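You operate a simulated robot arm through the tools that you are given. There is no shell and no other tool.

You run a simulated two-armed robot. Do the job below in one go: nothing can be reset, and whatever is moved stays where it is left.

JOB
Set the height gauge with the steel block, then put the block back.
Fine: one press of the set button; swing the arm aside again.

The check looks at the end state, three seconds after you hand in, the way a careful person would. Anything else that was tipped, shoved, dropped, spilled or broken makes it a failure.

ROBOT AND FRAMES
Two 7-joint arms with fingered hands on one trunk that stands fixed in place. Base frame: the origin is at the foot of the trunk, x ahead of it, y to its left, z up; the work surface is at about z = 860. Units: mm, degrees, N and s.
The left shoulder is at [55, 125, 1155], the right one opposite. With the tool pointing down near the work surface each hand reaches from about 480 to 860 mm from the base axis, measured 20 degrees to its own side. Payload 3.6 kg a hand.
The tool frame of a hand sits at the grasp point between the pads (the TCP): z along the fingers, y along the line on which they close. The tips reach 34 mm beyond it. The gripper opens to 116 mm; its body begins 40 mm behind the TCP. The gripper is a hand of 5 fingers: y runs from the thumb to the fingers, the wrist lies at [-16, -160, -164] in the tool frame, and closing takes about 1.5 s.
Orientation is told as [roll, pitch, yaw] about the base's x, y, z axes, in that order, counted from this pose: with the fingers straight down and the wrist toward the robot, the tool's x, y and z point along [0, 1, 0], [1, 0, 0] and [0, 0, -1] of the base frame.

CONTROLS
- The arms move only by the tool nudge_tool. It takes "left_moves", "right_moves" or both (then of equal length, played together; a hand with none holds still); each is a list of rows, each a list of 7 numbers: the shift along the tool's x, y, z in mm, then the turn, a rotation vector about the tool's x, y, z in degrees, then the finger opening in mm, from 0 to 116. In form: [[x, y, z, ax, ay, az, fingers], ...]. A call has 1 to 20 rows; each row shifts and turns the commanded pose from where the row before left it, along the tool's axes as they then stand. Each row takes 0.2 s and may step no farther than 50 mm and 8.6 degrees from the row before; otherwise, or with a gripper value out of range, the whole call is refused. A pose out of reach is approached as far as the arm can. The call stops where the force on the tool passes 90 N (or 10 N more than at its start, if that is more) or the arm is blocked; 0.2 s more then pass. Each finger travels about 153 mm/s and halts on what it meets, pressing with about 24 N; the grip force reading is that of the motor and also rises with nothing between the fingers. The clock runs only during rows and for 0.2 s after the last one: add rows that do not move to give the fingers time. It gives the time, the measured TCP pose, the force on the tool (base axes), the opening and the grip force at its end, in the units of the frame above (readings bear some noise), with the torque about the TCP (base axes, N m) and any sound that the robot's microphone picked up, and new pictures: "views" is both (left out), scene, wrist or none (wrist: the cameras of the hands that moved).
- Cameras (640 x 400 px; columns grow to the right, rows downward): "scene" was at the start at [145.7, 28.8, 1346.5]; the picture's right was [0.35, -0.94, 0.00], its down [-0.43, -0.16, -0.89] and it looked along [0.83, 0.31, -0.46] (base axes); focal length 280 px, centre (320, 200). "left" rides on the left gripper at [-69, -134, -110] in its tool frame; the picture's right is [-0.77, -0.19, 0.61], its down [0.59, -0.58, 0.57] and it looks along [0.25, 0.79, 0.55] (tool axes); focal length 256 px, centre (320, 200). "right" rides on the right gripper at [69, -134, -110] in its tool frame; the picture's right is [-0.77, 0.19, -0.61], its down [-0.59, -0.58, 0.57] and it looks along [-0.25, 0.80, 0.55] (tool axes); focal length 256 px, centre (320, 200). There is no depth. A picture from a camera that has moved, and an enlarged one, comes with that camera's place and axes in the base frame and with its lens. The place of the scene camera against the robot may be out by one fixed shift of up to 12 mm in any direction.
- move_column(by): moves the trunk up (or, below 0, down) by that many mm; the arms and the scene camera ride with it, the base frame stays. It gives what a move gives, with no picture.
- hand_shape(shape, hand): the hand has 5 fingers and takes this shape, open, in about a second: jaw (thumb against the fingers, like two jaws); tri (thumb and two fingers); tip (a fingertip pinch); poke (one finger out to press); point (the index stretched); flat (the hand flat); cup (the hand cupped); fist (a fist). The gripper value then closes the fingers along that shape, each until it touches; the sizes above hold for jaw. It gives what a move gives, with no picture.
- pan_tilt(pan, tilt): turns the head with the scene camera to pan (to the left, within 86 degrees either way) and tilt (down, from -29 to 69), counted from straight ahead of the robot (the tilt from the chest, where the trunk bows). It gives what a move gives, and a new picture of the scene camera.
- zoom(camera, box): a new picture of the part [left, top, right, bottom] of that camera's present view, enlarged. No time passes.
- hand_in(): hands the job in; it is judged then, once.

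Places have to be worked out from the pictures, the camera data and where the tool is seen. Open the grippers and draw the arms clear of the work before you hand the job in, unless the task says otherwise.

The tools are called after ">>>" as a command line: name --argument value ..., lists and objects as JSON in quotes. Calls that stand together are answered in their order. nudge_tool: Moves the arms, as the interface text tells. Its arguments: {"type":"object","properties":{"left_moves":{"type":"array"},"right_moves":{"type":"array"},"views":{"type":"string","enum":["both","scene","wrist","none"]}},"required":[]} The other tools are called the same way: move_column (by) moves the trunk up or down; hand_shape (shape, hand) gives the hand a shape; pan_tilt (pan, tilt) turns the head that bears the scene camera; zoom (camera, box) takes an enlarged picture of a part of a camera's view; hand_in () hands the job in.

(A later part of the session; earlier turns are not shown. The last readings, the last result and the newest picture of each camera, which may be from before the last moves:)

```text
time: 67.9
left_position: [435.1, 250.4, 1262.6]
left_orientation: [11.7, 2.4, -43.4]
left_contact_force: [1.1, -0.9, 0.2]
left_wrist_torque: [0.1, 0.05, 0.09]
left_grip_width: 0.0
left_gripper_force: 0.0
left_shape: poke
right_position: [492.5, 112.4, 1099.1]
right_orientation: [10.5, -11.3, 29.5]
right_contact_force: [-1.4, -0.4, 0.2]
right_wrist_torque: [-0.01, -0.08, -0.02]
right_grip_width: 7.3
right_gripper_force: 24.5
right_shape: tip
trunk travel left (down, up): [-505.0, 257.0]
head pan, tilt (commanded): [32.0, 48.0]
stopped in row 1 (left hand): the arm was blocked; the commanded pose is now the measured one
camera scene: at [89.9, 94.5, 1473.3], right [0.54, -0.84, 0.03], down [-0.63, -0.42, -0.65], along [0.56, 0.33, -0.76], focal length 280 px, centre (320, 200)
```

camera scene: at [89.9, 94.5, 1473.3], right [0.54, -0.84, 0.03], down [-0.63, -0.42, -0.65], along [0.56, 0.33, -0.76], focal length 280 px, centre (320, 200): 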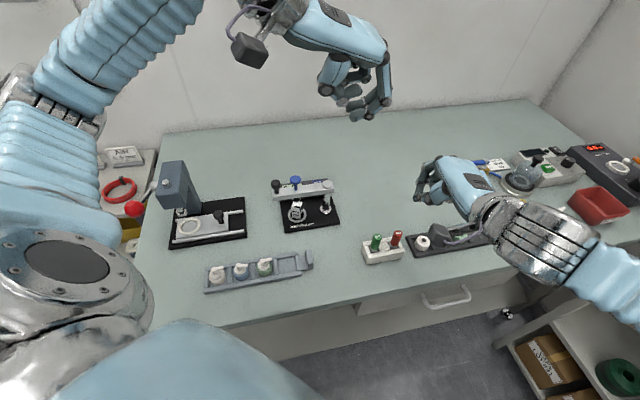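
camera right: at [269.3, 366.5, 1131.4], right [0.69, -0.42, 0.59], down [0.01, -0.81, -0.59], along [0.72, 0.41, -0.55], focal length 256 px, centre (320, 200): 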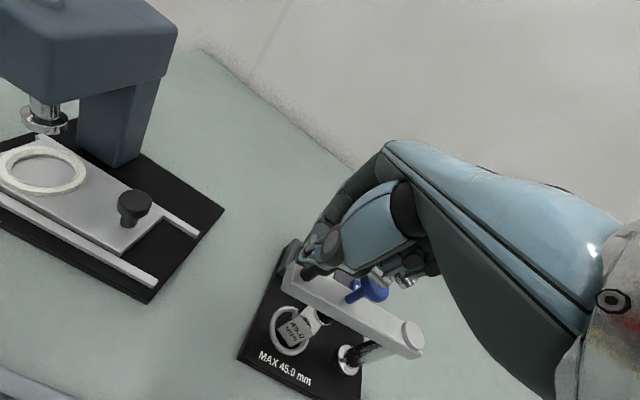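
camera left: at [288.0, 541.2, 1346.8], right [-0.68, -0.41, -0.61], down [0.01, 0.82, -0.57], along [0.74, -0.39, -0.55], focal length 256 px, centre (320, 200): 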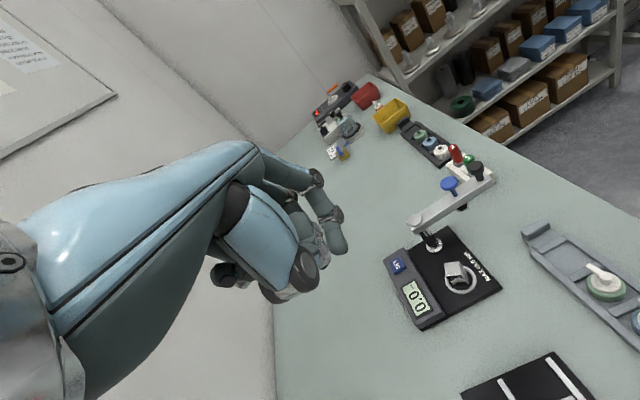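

>>> pan_tilt --pan 32 --tilt 48

>>> pan_tilt --pan 32 --tilt 48

>>> pan_tilt --pan 32 --tilt 48

```text
time: 68.5
left_position: [435.4, 157.6, 1277.1]
left_orientation: [15.3, 4.6, -44.3]
left_contact_force: [-0.7, -2.1, 4.4]
left_wrist_torque: [0.17, 0.07, -0.02]
left_grip_width: 0.0
left_gripper_force: 0.0
left_shape: poke
right_position: [493.1, 27.2, 1097.9]
right_orientation: [13.8, -12.9, 27.8]
right_contact_force: [2.0, -2.1, -2.9]
right_wrist_torque: [0.18, 0.02, 0.09]
right_grip_width: 7.2
right_gripper_force: 23.9
right_shape: tip
trunk travel left (down, up): [-505.0, 257.0]
head pan, tilt (commanded): [32.0, 48.0]
camera scene: at [92.0, 17.9, 1473.4], right [0.53, -0.85, -0.01], down [-0.63, -0.38, -0.67], along [0.57, 0.36, -0.74], focal length 280 px, centre (320, 200)
```

scene: 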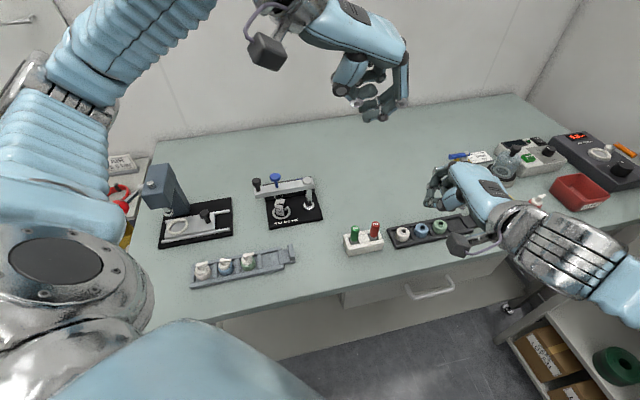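

```text
time: 69.1
left_position: [436.8, 244.1, 1263.1]
left_orientation: [11.7, 2.5, -43.6]
left_contact_force: [0.5, -0.1, -1.1]
left_wrist_torque: [0.05, 0.02, 0.05]
left_grip_width: 0.0
left_gripper_force: 0.1
left_shape: poke
right_position: [494.6, 105.4, 1099.5]
right_orientation: [10.4, -11.3, 29.1]
right_contact_force: [-0.7, 0.1, 0.7]
right_wrist_torque: [0.02, -0.02, -0.01]
right_grip_width: 7.6
right_gripper_force: 23.9
right_shape: tip
trunk travel left (down, up): [-505.0, 257.0]
head pan, tilt (commanded): [32.0, 48.0]
camera scene: at [92.1, 89.0, 1473.2], right [0.53, -0.84, 0.03], down [-0.63, -0.42, -0.65], along [0.56, 0.33, -0.76], focal length 280 px, centre (320, 200)
```

scene: 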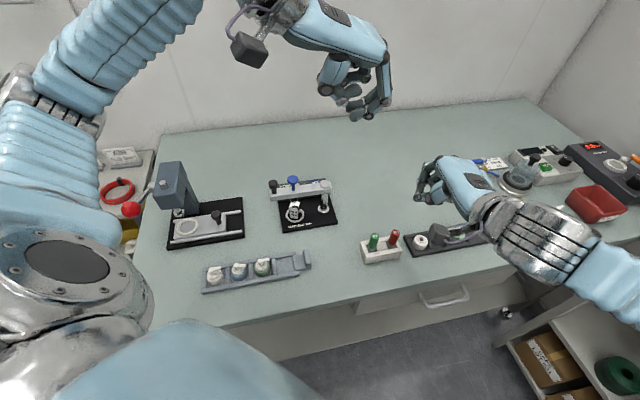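

```text
time: 69.7
left_position: [437.2, 158.7, 1277.7]
left_orientation: [15.2, 4.7, -44.4]
left_contact_force: [-0.2, -0.1, 1.2]
left_wrist_torque: [0.01, -0.01, -0.08]
left_grip_width: 0.1
left_gripper_force: 0.1
left_shape: poke
right_position: [494.2, 29.7, 1100.6]
right_orientation: [13.8, -13.0, 27.9]
right_contact_force: [2.2, -0.5, -0.8]
right_wrist_torque: [0.04, 0.07, 0.07]
right_grip_width: 7.5
right_gripper_force: 24.3
right_shape: tip
trunk travel left (down, up): [-505.0, 257.0]
head pan, tilt (commanded): [32.0, 48.0]
camera scene: at [92.5, 11.2, 1474.1], right [0.53, -0.85, -0.02], down [-0.63, -0.38, -0.68], along [0.57, 0.37, -0.74], focal length 280 px, centre (320, 200)
```

scene: 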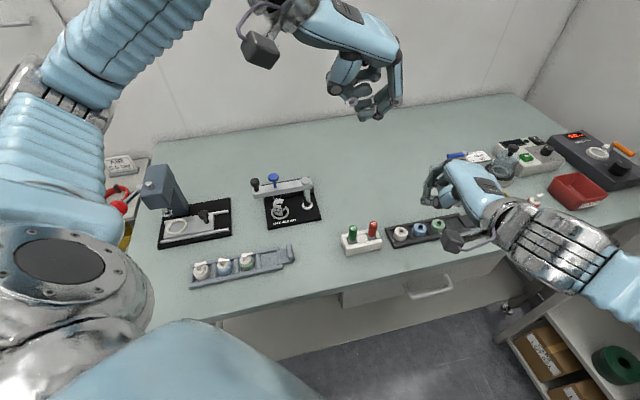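

The sway continues at a smaller amplitude. I keep walking both arms toward comfortable postures (left hand left, right hand up and levelled), one short step at a time.

>>> nudge_tool --left_moves '[[33, -33, -5, -3, -3, 0, 0], [33, -33, -5, -3, -3, 0, 0], [33, -33, -5, 0, 0, 0, 0]]' --right_moves '[[0, 0, -35, 5, -1.5, 5, 14], [0, 0, -35, 5, -1.5, 5, 14], [0, 0, -35, 5, -1.5, 5, 14]]' --views "none"

>>> nudge_tool --left_moves '[[33, -33, -5, -3, -3, 0, 0], [33, -33, -5, 0, 0, 0, 0], [33, -33, -5, 0, 0, 0, 0]]' --right_moves '[[0, 0, -35, 5, -1.5, 5, 14], [0, 0, -35, 0, 0, 5, 14], [0, 0, -35, 0, 0, 5, 14]]' --views "scene"

```text
time: 70.7
left_position: [428.7, 303.8, 1311.7]
left_orientation: [12.0, -2.5, -47.1]
left_contact_force: [-0.1, 2.2, 1.4]
left_wrist_torque: [-0.05, -0.01, 0.01]
left_grip_width: 0.0
left_gripper_force: 0.1
left_shape: poke
right_position: [469.8, 34.8, 1194.6]
right_orientation: [10.7, 4.9, 20.0]
right_contact_force: [-0.9, 1.2, -0.7]
right_wrist_torque: [-0.09, -0.06, -0.07]
right_grip_width: 7.3
right_gripper_force: 23.9
right_shape: tip
trunk travel left (down, up): [-505.0, 257.0]
head pan, tilt (commanded): [32.0, 48.0]
stopped in row 3 (left hand): the arm was blocked; the commanded pose is now the measured one
```

```text
time: 71.1
left_position: [426.6, 202.9, 1329.0]
left_orientation: [13.3, 1.2, -47.5]
left_contact_force: [-2.6, 1.4, 2.0]
left_wrist_torque: [-0.03, -0.11, -0.03]
left_grip_width: 0.0
left_gripper_force: 0.0
left_shape: poke
right_position: [476.4, -88.1, 1201.5]
right_orientation: [13.8, 5.8, 16.9]
right_contact_force: [2.0, -3.1, -2.0]
right_wrist_torque: [0.17, 0.06, 0.01]
right_grip_width: 7.3
right_gripper_force: 23.7
right_shape: tip
trunk travel left (down, up): [-505.0, 257.0]
head pan, tilt (commanded): [32.0, 48.0]
stopped in row 1 (left hand): the arm was blocked; the commanded pose is now the measured one
camera scene: at [89.8, 6.4, 1474.5], right [0.52, -0.85, -0.02], down [-0.63, -0.37, -0.68], along [0.57, 0.36, -0.73], focal length 280 px, centre (320, 200)
```

scene: 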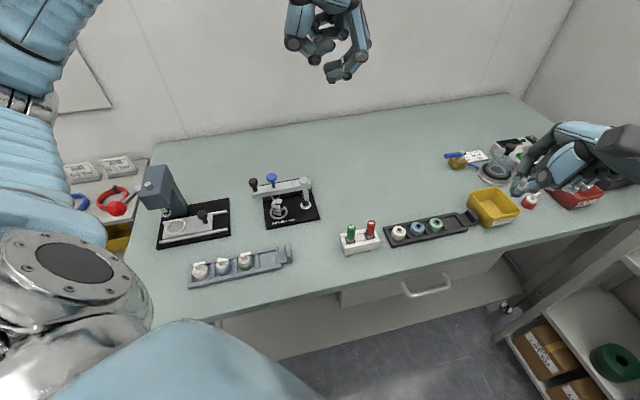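

>>> nudge_tool --left_moves '[[33, -33, 0, -3, -3, 0, 0], [33, -33, 0, -3, -3, 0, 0], [33, -33, 0, 0, 0, 0, 0], [33, -33, 0, 0, 0, 0, 0]]' --right_moves '[[15, 0, -20, 4, -2, 5, 14], [15, 0, -20, 4, -2, 5, 14], [15, 0, -20, 0, 0, 5, 14], [15, 0, -20, 0, 0, 0, 14]]' --views "scene"

```text
time: 71.7
left_position: [420.0, 449.5, 1280.9]
left_orientation: [0.8, -9.4, -45.7]
left_contact_force: [2.8, -1.3, -1.5]
left_wrist_torque: [-0.09, 0.15, -0.02]
left_grip_width: 0.0
left_gripper_force: 0.1
left_shape: poke
right_position: [476.0, 89.2, 1237.1]
right_orientation: [0.7, 14.5, 8.1]
right_contact_force: [-3.1, 0.9, -1.5]
right_wrist_torque: [-0.02, -0.27, -0.01]
right_grip_width: 7.5
right_gripper_force: 23.7
right_shape: tip
trunk travel left (down, up): [-505.0, 257.0]
head pan, tilt (commanded): [32.0, 48.0]
stopped in row 2 (left hand): the arm was blocked; the commanded pose is now the measured one
camera scene: at [91.4, 66.2, 1472.1], right [0.54, -0.84, 0.02], down [-0.63, -0.41, -0.66], along [0.56, 0.34, -0.75], focal length 280 px, centre (320, 200)
```

scene: 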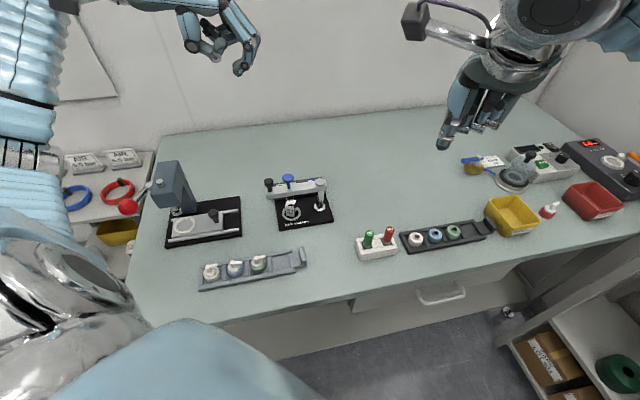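

Both arms are now close to their starting postures. I wait again and watch the sway.

>>> pan_tilt --pan 32 --tilt 48

>>> pan_tilt --pan 32 --tilt 48

>>> pan_tilt --pan 32 --tilt 48

>>> pan_tilt --pan 32 --tilt 48

```text
time: 72.3
left_position: [439.2, 385.4, 1306.2]
left_orientation: [3.9, -8.8, -46.4]
left_contact_force: [-1.1, 0.6, -0.4]
left_wrist_torque: [-0.1, -0.07, 0.0]
left_grip_width: 0.0
left_gripper_force: 0.1
left_shape: poke
right_position: [457.5, 33.9, 1226.3]
right_orientation: [5.4, 15.7, 12.5]
right_contact_force: [1.2, -1.6, -1.4]
right_wrist_torque: [0.08, 0.03, 0.0]
right_grip_width: 7.5
right_gripper_force: 24.5
right_shape: tip
trunk travel left (down, up): [-505.0, 257.0]
head pan, tilt (commanded): [32.0, 48.0]
camera scene: at [94.5, 93.5, 1473.2], right [0.53, -0.85, 0.03], down [-0.63, -0.42, -0.65], along [0.57, 0.33, -0.76], focal length 280 px, centre (320, 200)
```

scene: 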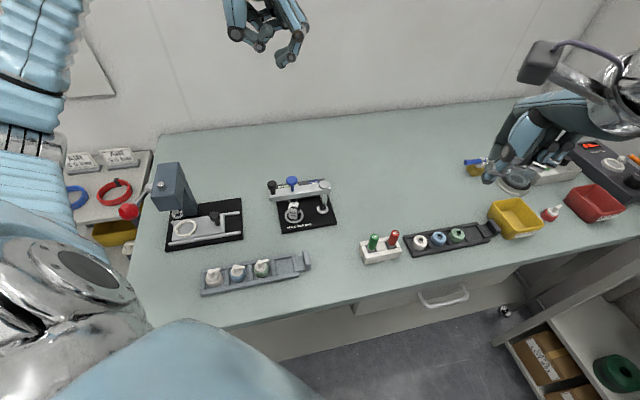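

```text
time: 72.9
left_position: [418.7, 397.0, 1296.0]
left_orientation: [3.1, -7.8, -46.8]
left_contact_force: [0.1, -1.4, 1.5]
left_wrist_torque: [0.11, 0.02, 0.08]
left_grip_width: 0.1
left_gripper_force: 0.1
left_shape: poke
right_position: [479.5, 38.9, 1241.2]
right_orientation: [2.5, 13.7, 7.6]
right_contact_force: [0.3, -1.0, 0.3]
right_wrist_torque: [0.07, 0.02, 0.02]
right_grip_width: 7.4
right_gripper_force: 24.4
right_shape: tip
trunk travel left (down, up): [-505.0, 257.0]
head pan, tilt (commanded): [32.0, 48.0]
camera scene: at [91.8, -6.6, 1475.7], right [0.53, -0.85, -0.03], down [-0.63, -0.37, -0.68], along [0.57, 0.38, -0.73], focal length 280 px, centre (320, 200)
```

scene: 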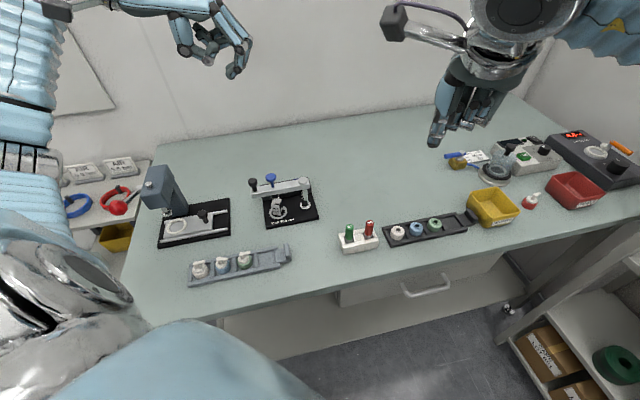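

```text
time: 73.5
left_position: [434.6, 425.6, 1299.4]
left_orientation: [2.7, -10.0, -45.3]
left_contact_force: [-0.4, 0.2, -0.1]
left_wrist_torque: [-0.07, 0.01, -0.01]
left_grip_width: 0.0
left_gripper_force: 0.1
left_shape: poke
right_position: [456.1, 73.0, 1230.9]
right_orientation: [3.9, 15.6, 12.8]
right_contact_force: [0.0, 0.6, 0.1]
right_wrist_torque: [-0.04, 0.02, -0.02]
right_grip_width: 7.3
right_gripper_force: 23.3
right_shape: tip
trunk travel left (down, up): [-505.0, 257.0]
head pan, tilt (commanded): [32.0, 48.0]
camera scene: at [91.3, 132.5, 1473.0], right [0.53, -0.84, 0.05], down [-0.63, -0.44, -0.64], along [0.57, 0.31, -0.76], focal length 280 px, centre (320, 200)
```

scene: 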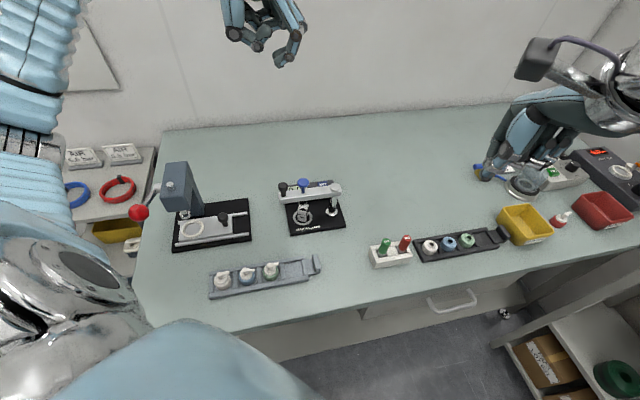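

```text
time: 74.1
left_position: [420.9, 368.1, 1309.3]
left_orientation: [4.0, -6.8, -46.7]
left_contact_force: [-0.5, 0.4, -0.2]
left_wrist_torque: [-0.07, -0.07, -0.02]
left_grip_width: 0.2
left_gripper_force: 0.1
left_shape: poke
right_position: [482.0, 7.4, 1243.1]
right_orientation: [4.2, 13.9, 7.9]
right_contact_force: [0.6, -0.4, -0.7]
right_wrist_torque: [0.02, 0.11, 0.02]
right_grip_width: 7.2
right_gripper_force: 24.1
right_shape: tip
trunk travel left (down, up): [-505.0, 257.0]
head pan, tilt (commanded): [32.0, 48.0]
camera scene: at [92.8, -22.0, 1476.5], right [0.53, -0.85, -0.04], down [-0.63, -0.36, -0.68], along [0.57, 0.38, -0.73], focal length 280 px, centre (320, 200)
```

scene: 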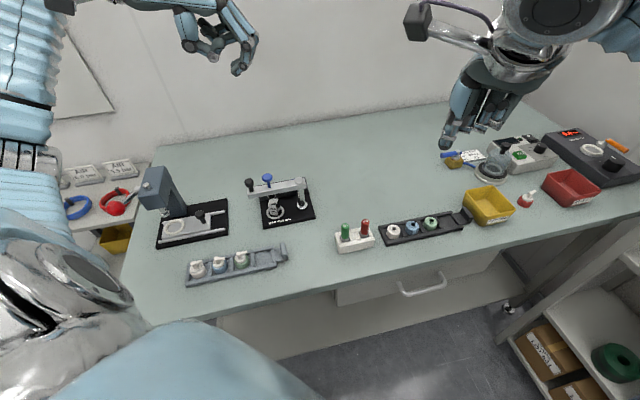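

The sway persists, so I lower the column further; both hands are high (1240+), leaving ample room.

>>> move_column --by -150

>>> move_column --by -100

>>> pan_tilt --pan 32 --tilt 46

```text
time: 74.8
left_position: [436.4, 342.7, 1264.7]
left_orientation: [5.8, -7.7, -47.2]
left_contact_force: [-0.5, 2.1, 0.7]
left_wrist_torque: [-0.07, -0.06, -0.02]
left_grip_width: 0.1
left_gripper_force: 0.0
left_shape: poke
right_position: [440.1, 15.8, 1172.4]
right_orientation: [7.4, 15.4, 17.2]
right_contact_force: [-0.8, 0.9, -1.2]
right_wrist_torque: [-0.05, -0.07, -0.01]
right_grip_width: 7.2
right_gripper_force: 23.9
right_shape: tip
trunk travel left (down, up): [-457.0, 306.0]
head pan, tilt (commanded): [32.0, 48.0]
stopped: the arm was blocked; the commanded pose is now the measured one
```

```text
time: 75.2
left_position: [427.6, 225.6, 1287.7]
left_orientation: [9.1, -3.4, -47.7]
left_contact_force: [-3.4, 3.3, 1.7]
left_wrist_torque: [-0.18, -0.14, -0.12]
left_grip_width: 0.0
left_gripper_force: 0.0
left_shape: poke
right_position: [452.8, -108.0, 1170.7]
right_orientation: [11.4, 13.4, 14.0]
right_contact_force: [1.7, -2.2, -1.3]
right_wrist_torque: [0.1, 0.1, -0.06]
right_grip_width: 7.5
right_gripper_force: 23.9
right_shape: tip
trunk travel left (down, up): [-454.0, 309.0]
head pan, tilt (commanded): [32.0, 48.0]
stopped: the arm was blocked; the commanded pose is now the measured one
```

```text
time: 75.8
left_position: [429.9, 352.9, 1257.2]
left_orientation: [4.5, -7.4, -46.3]
left_contact_force: [2.4, -2.2, 0.0]
left_wrist_torque: [0.19, 0.21, 0.06]
left_grip_width: 0.1
left_gripper_force: 0.1
left_shape: poke
right_position: [454.6, 17.8, 1176.2]
right_orientation: [6.2, 14.8, 14.5]
right_contact_force: [-2.4, 1.4, -0.2]
right_wrist_torque: [-0.07, -0.13, -0.01]
right_grip_width: 7.4
right_gripper_force: 23.7
right_shape: tip
trunk travel left (down, up): [-454.0, 309.0]
head pan, tilt (commanded): [32.0, 46.0]
camera scene: at [102.2, 116.7, 1423.9], right [0.53, -0.84, 0.05], down [-0.61, -0.42, -0.67], along [0.59, 0.33, -0.74], focal length 280 px, centre (320, 200)
```

scene: 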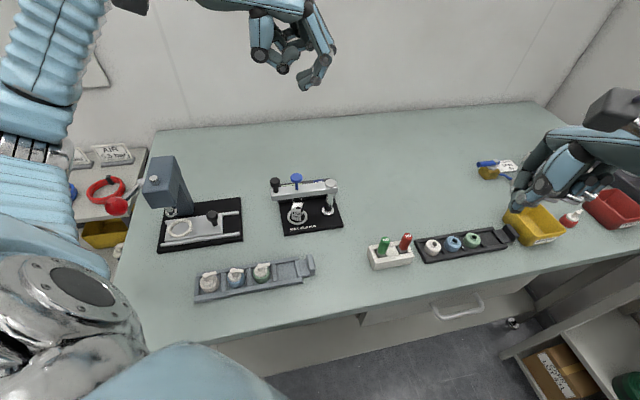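

>>> pan_tilt --pan 32 --tilt 46

>>> pan_tilt --pan 32 --tilt 46

>>> pan_tilt --pan 32 --tilt 46

>>> pan_tilt --pan 32 --tilt 46

```text
time: 76.4
left_position: [425.9, 238.9, 1278.3]
left_orientation: [8.6, -3.5, -47.1]
left_contact_force: [-2.7, 2.1, -1.7]
left_wrist_torque: [-0.15, -0.17, -0.09]
left_grip_width: 0.0
left_gripper_force: 0.0
left_shape: poke
right_position: [454.1, -97.5, 1166.2]
right_orientation: [10.6, 13.5, 13.9]
right_contact_force: [3.0, -7.3, -1.2]
right_wrist_torque: [0.47, 0.25, 0.1]
right_grip_width: 7.6
right_gripper_force: 24.3
right_shape: tip
trunk travel left (down, up): [-454.0, 309.0]
head pan, tilt (commanded): [32.0, 46.0]
camera scene: at [101.4, 21.2, 1424.1], right [0.53, -0.85, -0.01], down [-0.61, -0.37, -0.7], along [0.59, 0.38, -0.71], focal length 280 px, centre (320, 200)
```

scene: 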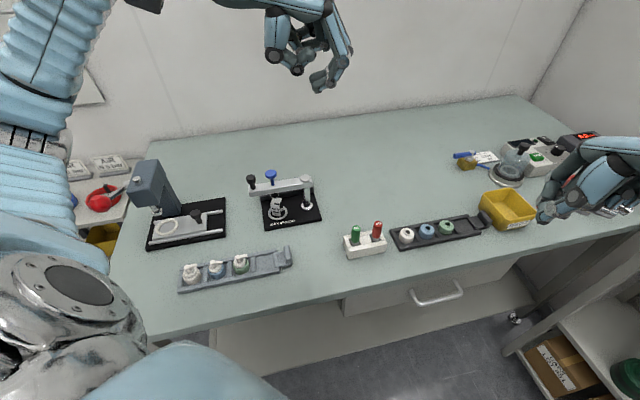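

```text
time: 77.0
left_position: [428.1, 340.7, 1257.6]
left_orientation: [4.6, -6.9, -46.0]
left_contact_force: [3.2, -2.5, 0.1]
left_wrist_torque: [0.19, 0.21, 0.01]
left_grip_width: 0.0
left_gripper_force: 0.1
left_shape: poke
right_position: [455.3, 4.1, 1174.3]
right_orientation: [6.5, 14.5, 14.3]
right_contact_force: [-1.4, 2.2, 0.9]
right_wrist_torque: [-0.12, -0.08, 0.01]
right_grip_width: 7.6
right_gripper_force: 24.0
right_shape: tip
trunk travel left (down, up): [-454.0, 309.0]
head pan, tilt (commanded): [32.0, 46.0]
camera scene: at [101.9, 79.2, 1423.7], right [0.53, -0.84, 0.02], down [-0.61, -0.4, -0.68], along [0.59, 0.35, -0.73], focal length 280 px, centre (320, 200)
```

scene: 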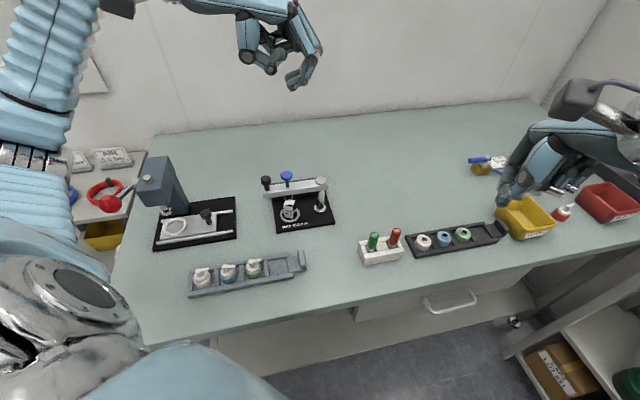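

```text
time: 77.6
left_position: [422.6, 259.0, 1272.9]
left_orientation: [8.3, -4.4, -47.1]
left_contact_force: [-0.4, 2.8, 0.0]
left_wrist_torque: [-0.2, -0.03, -0.08]
left_grip_width: 0.0
left_gripper_force: 0.1
left_shape: poke
right_position: [448.8, -65.1, 1166.0]
right_orientation: [10.2, 13.7, 15.8]
right_contact_force: [0.6, -1.2, -0.6]
right_wrist_torque: [0.03, 0.07, 0.01]
right_grip_width: 7.4
right_gripper_force: 24.0
right_shape: tip
trunk travel left (down, up): [-454.0, 309.0]
head pan, tilt (commanded): [32.0, 46.0]
camera scene: at [102.1, 59.7, 1423.8], right [0.53, -0.85, 0.01], down [-0.61, -0.39, -0.69], along [0.59, 0.36, -0.72], focal length 280 px, centre (320, 200)
```

scene: 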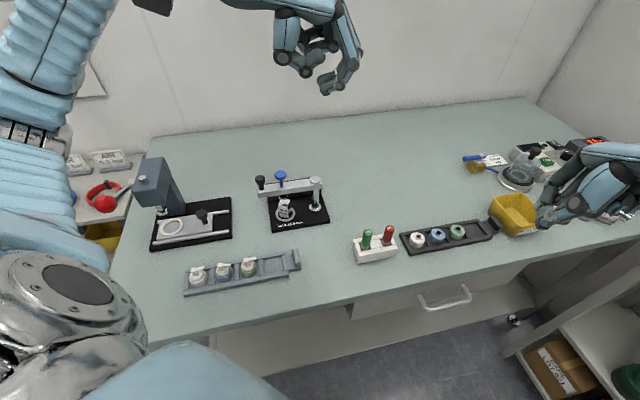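

```text
time: 78.2
left_position: [426.2, 327.1, 1258.7]
left_orientation: [5.0, -6.5, -46.2]
left_contact_force: [2.1, 0.5, -2.4]
left_wrist_torque: [-0.06, 0.09, -0.06]
left_grip_width: 0.0
left_gripper_force: 0.2
left_shape: poke
right_position: [454.5, -12.1, 1171.1]
right_orientation: [7.0, 14.5, 14.1]
right_contact_force: [-1.3, 1.8, -1.9]
right_wrist_torque: [-0.09, -0.12, 0.0]
right_grip_width: 7.5
right_gripper_force: 24.3
right_shape: tip
trunk travel left (down, up): [-454.0, 309.0]
head pan, tilt (commanded): [32.0, 46.0]
camera scene: at [101.4, 51.5, 1423.0], right [0.53, -0.85, 0.01], down [-0.61, -0.39, -0.69], along [0.59, 0.36, -0.72], focal length 280 px, centre (320, 200)
```

scene: 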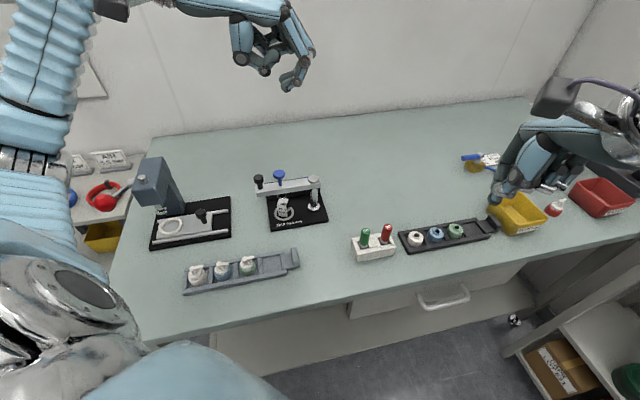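

The trunk is now almost still while the arms still swing. A zero move now should reset the arm targets to where they are and remove the remaining energy.

>>> nudge_tool --left_moves '[[0, 0, 0, 0, 0, 0, 0]]' --right_moves '[[0, 0, 0, 0, 0, 0, 14]]' --views "scene"

>>> pan_tilt --pan 32 --tilt 46

>>> pan_tilt --pan 32 --tilt 46

```text
time: 78.8
left_position: [413.3, 231.3, 1282.9]
left_orientation: [11.9, -4.7, -47.9]
left_contact_force: [-1.5, 1.3, -0.1]
left_wrist_torque: [-0.1, -0.1, -0.01]
left_grip_width: 0.2
left_gripper_force: 0.0
left_shape: poke
right_position: [436.0, -83.9, 1161.8]
right_orientation: [11.8, 12.9, 18.3]
right_contact_force: [-0.6, 1.0, -0.2]
right_wrist_torque: [-0.05, -0.03, -0.04]
right_grip_width: 7.6
right_gripper_force: 24.1
right_shape: tip
trunk travel left (down, up): [-454.0, 309.0]
head pan, tilt (commanded): [32.0, 46.0]
stopped in row 1 (right hand): the arm was blocked; the commanded pose is now the measured one
camera scene: at [98.7, 82.9, 1424.5], right [0.53, -0.85, 0.03], down [-0.61, -0.4, -0.68], along [0.59, 0.34, -0.73], focal length 280 px, centre (320, 200)
```

scene: 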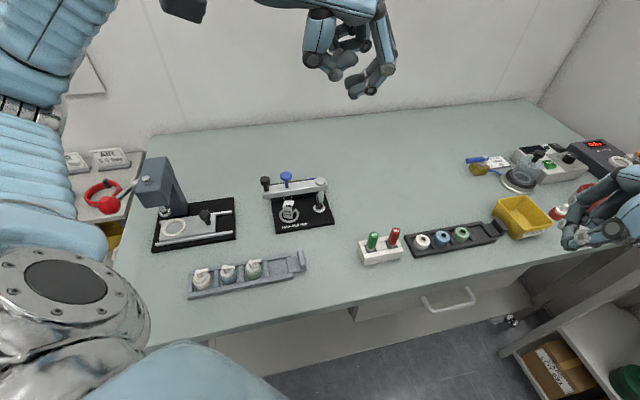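

```text
time: 79.4
left_position: [421.1, 252.3, 1270.4]
left_orientation: [8.1, -4.0, -46.7]
left_contact_force: [0.7, -0.1, -0.3]
left_wrist_torque: [0.07, 0.07, -0.01]
left_grip_width: 0.1
left_gripper_force: 0.0
left_shape: poke
right_position: [445.5, -73.8, 1167.4]
right_orientation: [9.8, 12.8, 16.1]
right_contact_force: [-0.1, 0.6, 1.2]
right_wrist_torque: [0.01, -0.02, 0.01]
right_grip_width: 7.5
right_gripper_force: 23.8
right_shape: tip
trunk travel left (down, up): [-454.0, 309.0]
head pan, tilt (commanded): [32.0, 46.0]
camera scene: at [101.3, 4.2, 1426.1], right [0.53, -0.85, -0.02], down [-0.61, -0.36, -0.7], along [0.59, 0.39, -0.71], focal length 280 px, centre (320, 200)
```

scene: 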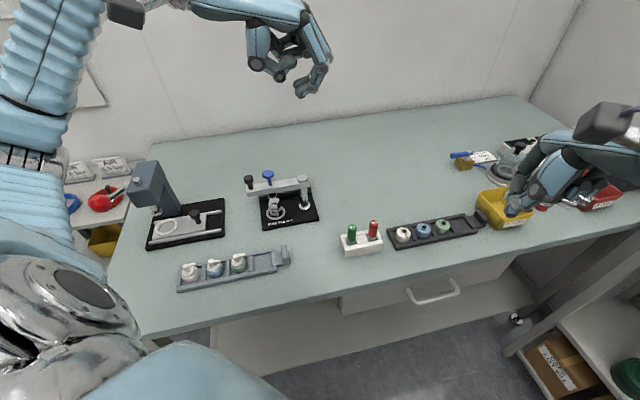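

```text
time: 80.0
left_position: [415.0, 249.9, 1279.4]
left_orientation: [11.4, -5.2, -47.5]
left_contact_force: [-0.7, 1.7, 0.0]
left_wrist_torque: [-0.07, -0.06, -0.01]
left_grip_width: 0.1
left_gripper_force: 0.1
left_shape: poke
right_position: [439.0, -67.3, 1165.3]
right_orientation: [11.3, 13.0, 18.6]
right_contact_force: [-0.9, 0.4, -0.6]
right_wrist_torque: [-0.07, -0.01, -0.03]
right_grip_width: 7.7
right_gripper_force: 24.1
right_shape: tip
trunk travel left (down, up): [-454.0, 309.0]
head pan, tilt (commanded): [32.0, 46.0]
camera scene: at [100.6, 99.7, 1424.3], right [0.53, -0.85, 0.04], down [-0.61, -0.41, -0.68], along [0.59, 0.34, -0.73], focal length 280 px, centre (320, 200)
```

scene: 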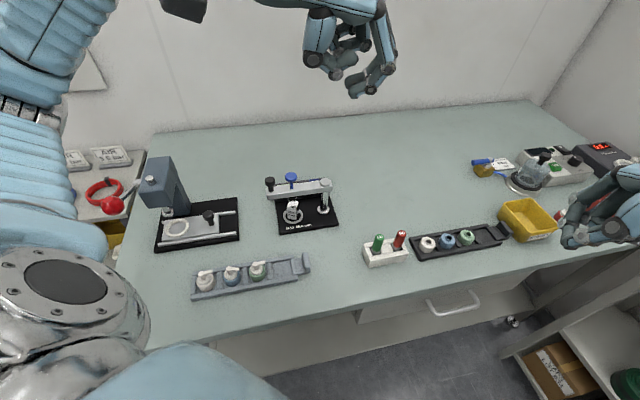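

The hands hold steady in space but the trunk still sways ±48 mm. I sample at a different interval to learn the exact phase, so I can counter it actively.

>>> nudge_tool --right_moves '[[0, 0, 0, 0, 0, 0, 14]]' --views "none"

>>> zoom --camera "scene" --box '[240, 150, 380, 250]'

```text
time: 80.3
left_position: [418.4, 144.3, 1295.1]
left_orientation: [13.3, -1.6, -48.2]
left_contact_force: [-2.8, 2.5, 2.2]
left_wrist_torque: [-0.16, -0.17, -0.07]
left_grip_width: 0.0
left_gripper_force: 0.0
left_shape: poke
right_position: [441.7, -172.2, 1156.9]
right_orientation: [14.5, 11.9, 16.2]
right_contact_force: [0.2, -3.7, -0.2]
right_wrist_torque: [0.08, 0.07, -0.05]
right_grip_width: 7.3
right_gripper_force: 23.6
right_shape: tip
trunk travel left (down, up): [-454.0, 309.0]
head pan, tilt (commanded): [32.0, 46.0]
stopped in row 1 (left hand): the arm was blocked; the commanded pose is now the measured one
```

```text
4.00 times, centred on (310, 200) of scene
camera zoom: at [99.9, -8.2, 1427.1], right [0.52, -0.85, -0.03], down [-0.61, -0.35, -0.71], along [0.59, 0.38, -0.71], focal length 1121 px, centre (360, 200)
```

zoom: 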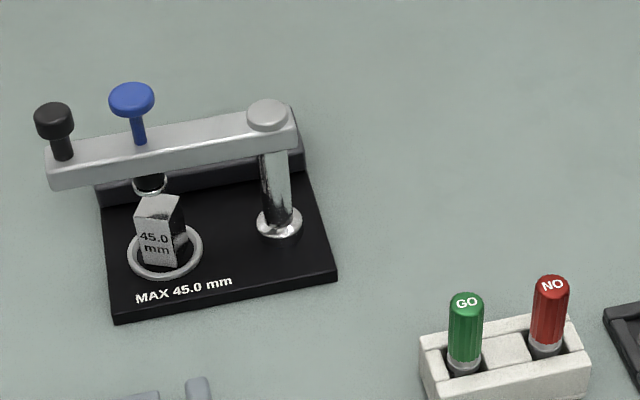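

The gauge arm has come to rest nicely over the block, parallel to the console. The remaining problem is the robot's own rocking; I keep lowering the column in steps, since the hands still have plenty of height.

>>> move_column --by -60

>>> move_column --by -60

>>> zoom --camera "scene" --box '[0, 0, 640, 400]'

```text
time: 80.8
left_position: [421.6, 273.0, 1249.1]
left_orientation: [8.7, -5.5, -46.6]
left_contact_force: [2.7, -1.4, 1.6]
left_wrist_torque: [0.15, 0.17, 0.04]
left_grip_width: 0.0
left_gripper_force: 0.1
left_shape: poke
right_position: [445.7, -51.1, 1145.8]
right_orientation: [8.3, 12.6, 16.5]
right_contact_force: [0.2, 1.9, -0.2]
right_wrist_torque: [-0.02, -0.01, 0.03]
right_grip_width: 7.5
right_gripper_force: 24.2
right_shape: tip
trunk travel left (down, up): [-437.0, 325.0]
head pan, tilt (commanded): [32.0, 46.0]
stopped: the arm was blocked; the commanded pose is now the measured one
```

```text
time: 81.4
left_position: [400.9, 202.9, 1242.7]
left_orientation: [16.8, -5.7, -47.2]
left_contact_force: [-2.6, 1.5, -0.4]
left_wrist_torque: [-0.05, -0.13, -0.05]
left_grip_width: 0.0
left_gripper_force: 0.1
left_shape: poke
right_position: [432.4, -116.4, 1121.8]
right_orientation: [11.7, 10.4, 19.4]
right_contact_force: [-0.6, 0.3, 0.7]
right_wrist_torque: [-0.09, -0.02, -0.08]
right_grip_width: 7.3
right_gripper_force: 23.8
right_shape: tip
trunk travel left (down, up): [-407.0, 356.0]
head pan, tilt (commanded): [32.0, 46.0]
stopped: the arm was blocked; the commanded pose is now the measured one
```

```text
1.00 times, centred on (320, 200) of scene (not enlarged: the box is as wide or as high as the picture)
camera zoom: at [108.4, 89.4, 1376.6], right [0.53, -0.85, 0.03], down [-0.61, -0.4, -0.68], along [0.59, 0.34, -0.73], focal length 280 px, centre (320, 200)
```

zoom: 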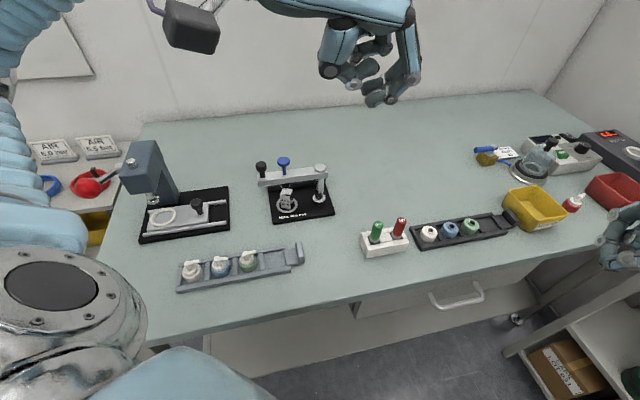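

>>> move_column --by -60

>>> pan_tilt --pan 32 --tilt 44

>>> pan_tilt --pan 32 --tilt 40

>>> pan_tilt --pan 32 --tilt 44

```text
time: 81.7
left_position: [411.6, 108.4, 1250.9]
left_orientation: [17.5, -2.2, -47.5]
left_contact_force: [-2.2, 1.7, -1.4]
left_wrist_torque: [-0.13, -0.16, -0.05]
left_grip_width: 0.1
left_gripper_force: 0.1
left_shape: poke
right_position: [438.6, -206.1, 1091.6]
right_orientation: [15.2, 10.5, 18.0]
right_contact_force: [0.2, -3.1, -0.3]
right_wrist_torque: [0.08, -0.01, -0.09]
right_grip_width: 7.5
right_gripper_force: 24.3
right_shape: tip
trunk travel left (down, up): [-403.0, 360.0]
head pan, tilt (commanded): [32.0, 46.0]
stopped: the arm was blocked; the commanded pose is now the measured one
```

```text
time: 82.4
left_position: [406.5, 209.1, 1232.9]
left_orientation: [13.7, -5.0, -46.1]
left_contact_force: [0.9, -0.9, -1.6]
left_wrist_torque: [0.04, 0.09, 0.06]
left_grip_width: 0.0
left_gripper_force: 0.1
left_shape: poke
right_position: [438.1, -114.5, 1108.0]
right_orientation: [11.5, 11.1, 18.8]
right_contact_force: [-0.2, 2.7, 0.7]
right_wrist_torque: [-0.13, 0.0, 0.05]
right_grip_width: 7.4
right_gripper_force: 24.1
right_shape: tip
trunk travel left (down, up): [-403.0, 360.0]
head pan, tilt (commanded): [32.0, 44.0]
camera scene: at [112.8, 97.4, 1375.8], right [0.53, -0.84, 0.04], down [-0.59, -0.4, -0.7], along [0.61, 0.35, -0.71], focal length 280 px, centre (320, 200)
```

scene: 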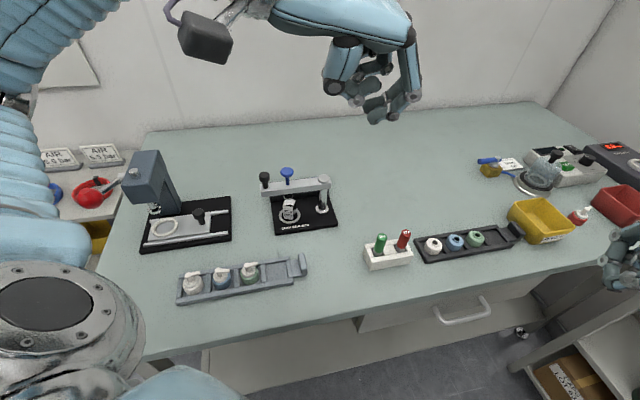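

```text
time: 83.0
left_position: [412.1, 134.4, 1249.0]
left_orientation: [16.6, -3.1, -46.8]
left_contact_force: [-0.7, 1.0, 0.2]
left_wrist_torque: [-0.05, -0.04, -0.01]
left_grip_width: 0.1
left_gripper_force: 0.1
left_shape: poke
right_position: [438.3, -180.4, 1094.8]
right_orientation: [14.1, 10.6, 18.4]
right_contact_force: [-0.5, -1.4, -0.1]
right_wrist_torque: [0.06, -0.02, -0.05]
right_grip_width: 7.2
right_gripper_force: 24.7
right_shape: tip
trunk travel left (down, up): [-403.0, 360.0]
head pan, tilt (commanded): [32.0, 40.0]
camera scene: at [117.5, -6.8, 1384.5], right [0.53, -0.85, -0.03], down [-0.55, -0.31, -0.78], along [0.65, 0.43, -0.63], focal length 280 px, centre (320, 200)
```

scene: 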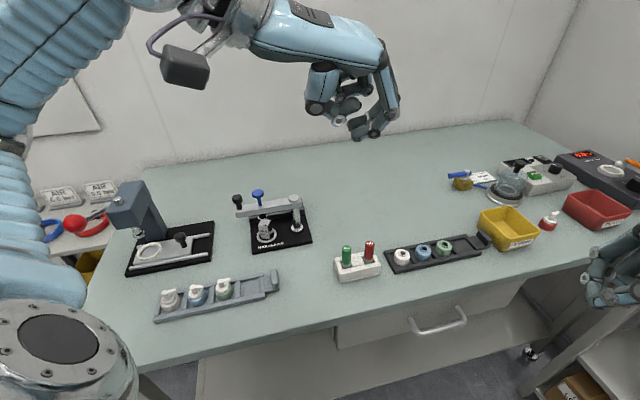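

```text
time: 83.7
left_position: [405.4, 164.1, 1238.7]
left_orientation: [15.7, -3.6, -46.6]
left_contact_force: [-0.6, 1.5, -0.3]
left_wrist_torque: [-0.09, 0.01, -0.08]
left_grip_width: 0.1
left_gripper_force: 0.0
left_shape: poke
right_position: [439.5, -158.5, 1099.5]
right_orientation: [13.1, 10.6, 18.3]
right_contact_force: [-0.5, 0.8, 0.5]
right_wrist_torque: [-0.04, 0.04, -0.01]
right_grip_width: 7.5
right_gripper_force: 24.3
right_shape: tip
trunk travel left (down, up): [-403.0, 360.0]
head pan, tilt (commanded): [32.0, 44.0]
camera scene: at [113.9, 60.7, 1375.4], right [0.53, -0.85, 0.01], down [-0.59, -0.38, -0.71], along [0.61, 0.37, -0.7], focal length 280 px, centre (320, 200)
```

scene: 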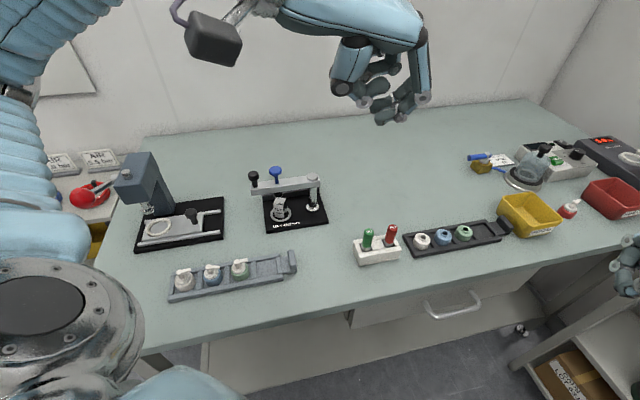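

>>> pan_tilt --pan 32 --tilt 44

>>> pan_tilt --pan 32 --tilt 44

>>> pan_tilt --pan 32 --tilt 44

>>> pan_tilt --pan 32 --tilt 44

>>> pan_tilt --pan 32 --tilt 44

```text
time: 84.3
left_position: [410.2, 187.5, 1235.5]
left_orientation: [14.6, -4.3, -46.3]
left_contact_force: [0.4, -0.5, -0.5]
left_wrist_torque: [0.0, 0.05, -0.02]
left_grip_width: 0.0
left_gripper_force: 0.0
left_shape: poke
right_position: [439.2, -133.5, 1102.6]
right_orientation: [12.2, 11.1, 18.8]
right_contact_force: [-0.3, 1.8, 0.3]
right_wrist_torque: [-0.08, 0.04, 0.0]
right_grip_width: 7.7
right_gripper_force: 24.3
right_shape: tip
trunk travel left (down, up): [-403.0, 360.0]
head pan, tilt (commanded): [32.0, 44.0]
camera scene: at [114.7, 57.7, 1374.8], right [0.53, -0.85, 0.01], down [-0.59, -0.38, -0.71], along [0.61, 0.37, -0.7], focal length 280 px, centre (320, 200)
```

scene: 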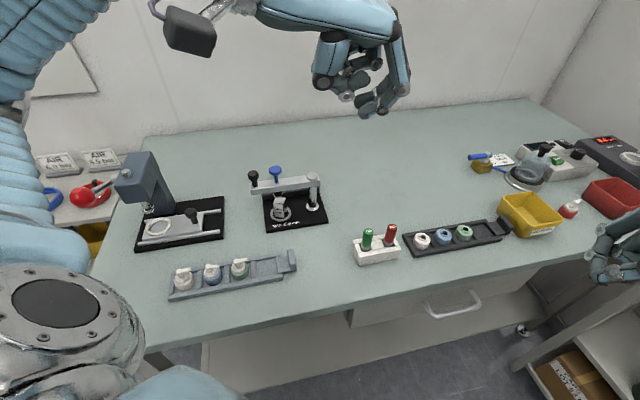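

```text
time: 84.9
left_position: [409.9, 151.5, 1244.7]
left_orientation: [16.0, -3.5, -46.8]
left_contact_force: [0.0, 0.2, 1.6]
left_wrist_torque: [0.02, 0.01, -0.06]
left_grip_width: 0.0
left_gripper_force: 0.1
left_shape: poke
right_position: [438.5, -166.9, 1097.9]
right_orientation: [13.8, 10.7, 18.6]
right_contact_force: [0.2, -1.3, 0.9]
right_wrist_torque: [0.02, 0.0, 0.01]
right_grip_width: 7.5
right_gripper_force: 23.8
right_shape: tip
trunk travel left (down, up): [-403.0, 360.0]
head pan, tilt (commanded): [32.0, 44.0]
camera scene: at [114.8, 21.0, 1376.4], right [0.53, -0.85, -0.01], down [-0.59, -0.36, -0.72], along [0.61, 0.39, -0.69], focal length 280 px, centre (320, 200)
```

scene: 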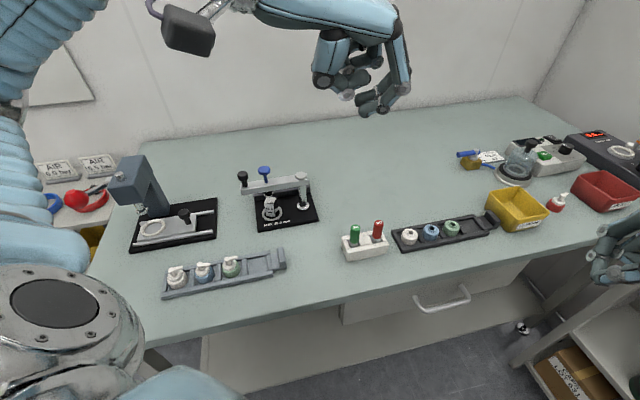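

```text
time: 85.5
left_position: [409.8, 151.6, 1243.3]
left_orientation: [15.9, -3.5, -47.0]
left_contact_force: [0.3, 0.4, 0.9]
left_wrist_torque: [0.02, 0.01, 0.03]
left_grip_width: 0.0
left_gripper_force: 0.1
left_shape: poke
right_position: [437.9, -167.4, 1096.5]
right_orientation: [13.7, 10.9, 18.2]
right_contact_force: [-0.3, -0.5, 0.2]
right_wrist_torque: [0.04, -0.02, -0.03]
right_grip_width: 7.5
right_gripper_force: 23.6
right_shape: tip
trunk travel left (down, up): [-403.0, 360.0]
head pan, tilt (commanded): [32.0, 44.0]
camera scene: at [114.5, 28.1, 1375.7], right [0.53, -0.85, -0.01], down [-0.59, -0.36, -0.72], along [0.61, 0.38, -0.69], focal length 280 px, centre (320, 200)
```

scene: 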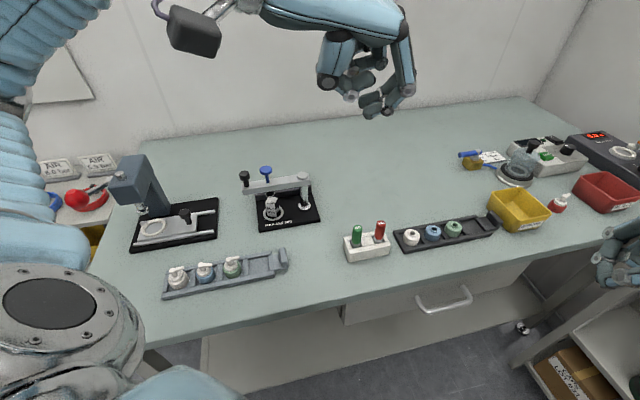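

```text
time: 86.1
left_position: [408.6, 163.6, 1238.8]
left_orientation: [15.5, -3.8, -46.8]
left_contact_force: [0.4, -0.5, -0.7]
left_wrist_torque: [-0.02, 0.03, -0.01]
left_grip_width: 0.0
left_gripper_force: 0.0
left_shape: poke
right_position: [438.1, -158.1, 1097.5]
right_orientation: [13.3, 10.9, 18.3]
right_contact_force: [0.3, 0.6, 0.2]
right_wrist_torque: [-0.02, -0.04, 0.0]
right_grip_width: 7.2
right_gripper_force: 24.1
right_shape: tip
trunk travel left (down, up): [-403.0, 360.0]
head pan, tilt (commanded): [32.0, 44.0]
camera scene: at [114.2, 39.3, 1374.9], right [0.53, -0.85, 0.0], down [-0.59, -0.37, -0.72], along [0.61, 0.38, -0.69], focal length 280 px, centre (320, 200)
```

scene: 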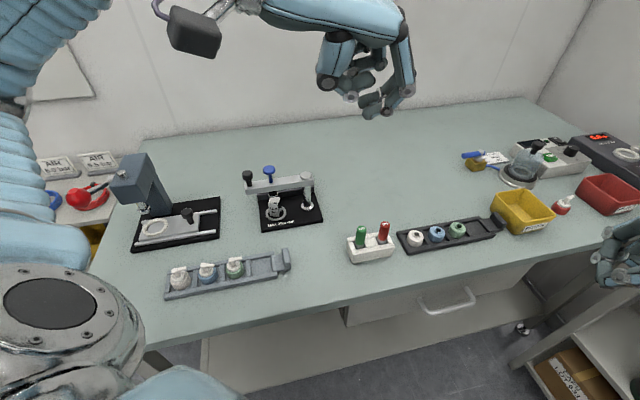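

```text
time: 86.7
left_position: [408.9, 163.6, 1239.3]
left_orientation: [15.4, -3.8, -46.7]
left_contact_force: [-0.3, 0.6, -0.8]
left_wrist_torque: [-0.01, 0.03, 0.01]
left_grip_width: 0.0
left_gripper_force: 0.1
left_shape: poke
right_position: [438.6, -154.5, 1099.3]
right_orientation: [13.2, 10.9, 18.4]
right_contact_force: [0.5, -0.1, 0.6]
right_wrist_torque: [0.0, -0.02, -0.01]
right_grip_width: 7.3
right_gripper_force: 24.4
right_shape: tip
trunk travel left (down, up): [-403.0, 360.0]
head pan, tilt (commanded): [32.0, 44.0]
camera scene: at [114.1, 40.6, 1374.9], right [0.53, -0.85, 0.0], down [-0.59, -0.37, -0.72], along [0.61, 0.38, -0.69], focal length 280 px, centre (320, 200)
```

scene: 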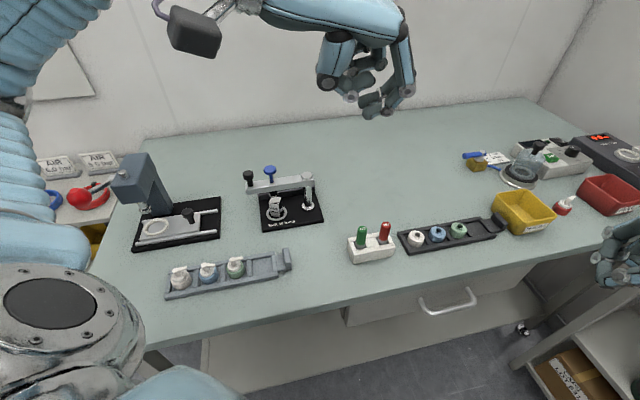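

Calm at last: the trunk has settled upright (camera y 40.6) at the lower column height. I note to keep the column low and not have both arms far left. Now I inspect the gauge and the surroundings.

>>> zoom --camera "scene" --box '[225, 150, 345, 240]'

>>> zoom --camera "scene" --box '[100, 130, 340, 310]'

>>> zoom --camera "scene" --box '[330, 110, 640, 310]'

>>> zoom --camera "left" --box '[0, 0, 640, 400]'

```text
4.44 times, centred on (285, 195) of scene
camera zoom: at [114.1, 40.6, 1374.9], right [0.53, -0.85, 0.0], down [-0.59, -0.37, -0.72], along [0.61, 0.38, -0.69], focal length 1245 px, centre (476, 222)
```

zoom: 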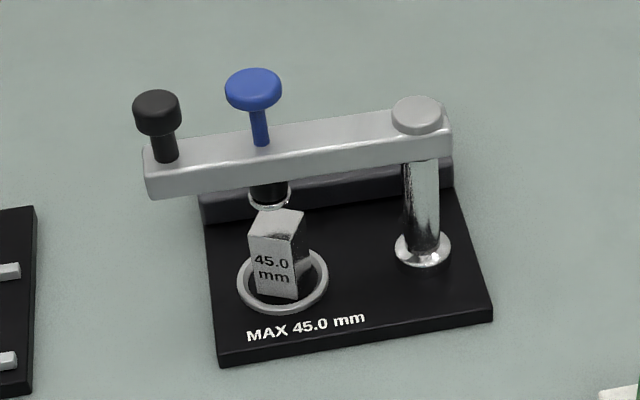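

```text
2.22 times, centred on (220, 220) of scene
camera zoom: at [114.1, 40.6, 1374.9], right [0.53, -0.85, 0.0], down [-0.59, -0.37, -0.72], along [0.61, 0.38, -0.69], focal length 623 px, centre (542, 156)
```

zoom: 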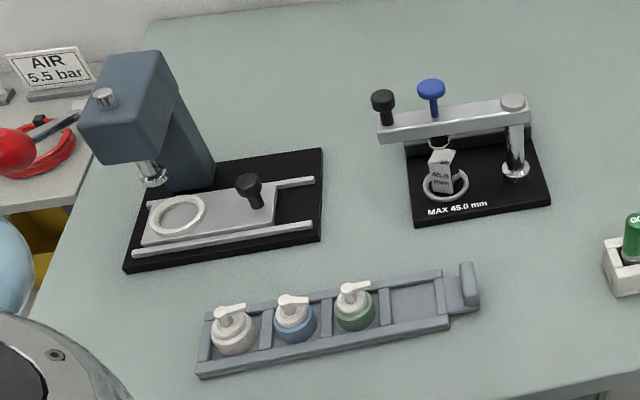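

```text
2.00 times, centred on (485, 210) of scene
camera zoom: at [114.1, 40.6, 1374.9], right [0.53, -0.85, 0.0], down [-0.59, -0.37, -0.72], along [0.61, 0.38, -0.69], focal length 560 px, centre (-10, 180)
```

zoom: 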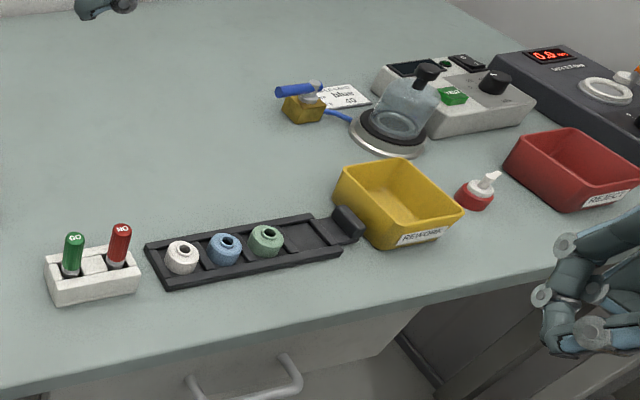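

```text
1.00 times, centred on (320, 200) of left (not enlarged: the box is as wide or as high as the picture)
camera zoom: at [243.3, 201.0, 1318.5], right [-0.51, -0.3, -0.8], down [0.15, 0.89, -0.42], along [0.85, -0.34, -0.41], focal length 256 px, centre (320, 200)
```

zoom: 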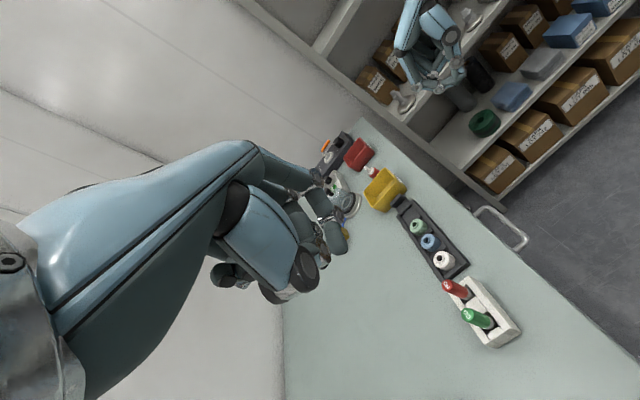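

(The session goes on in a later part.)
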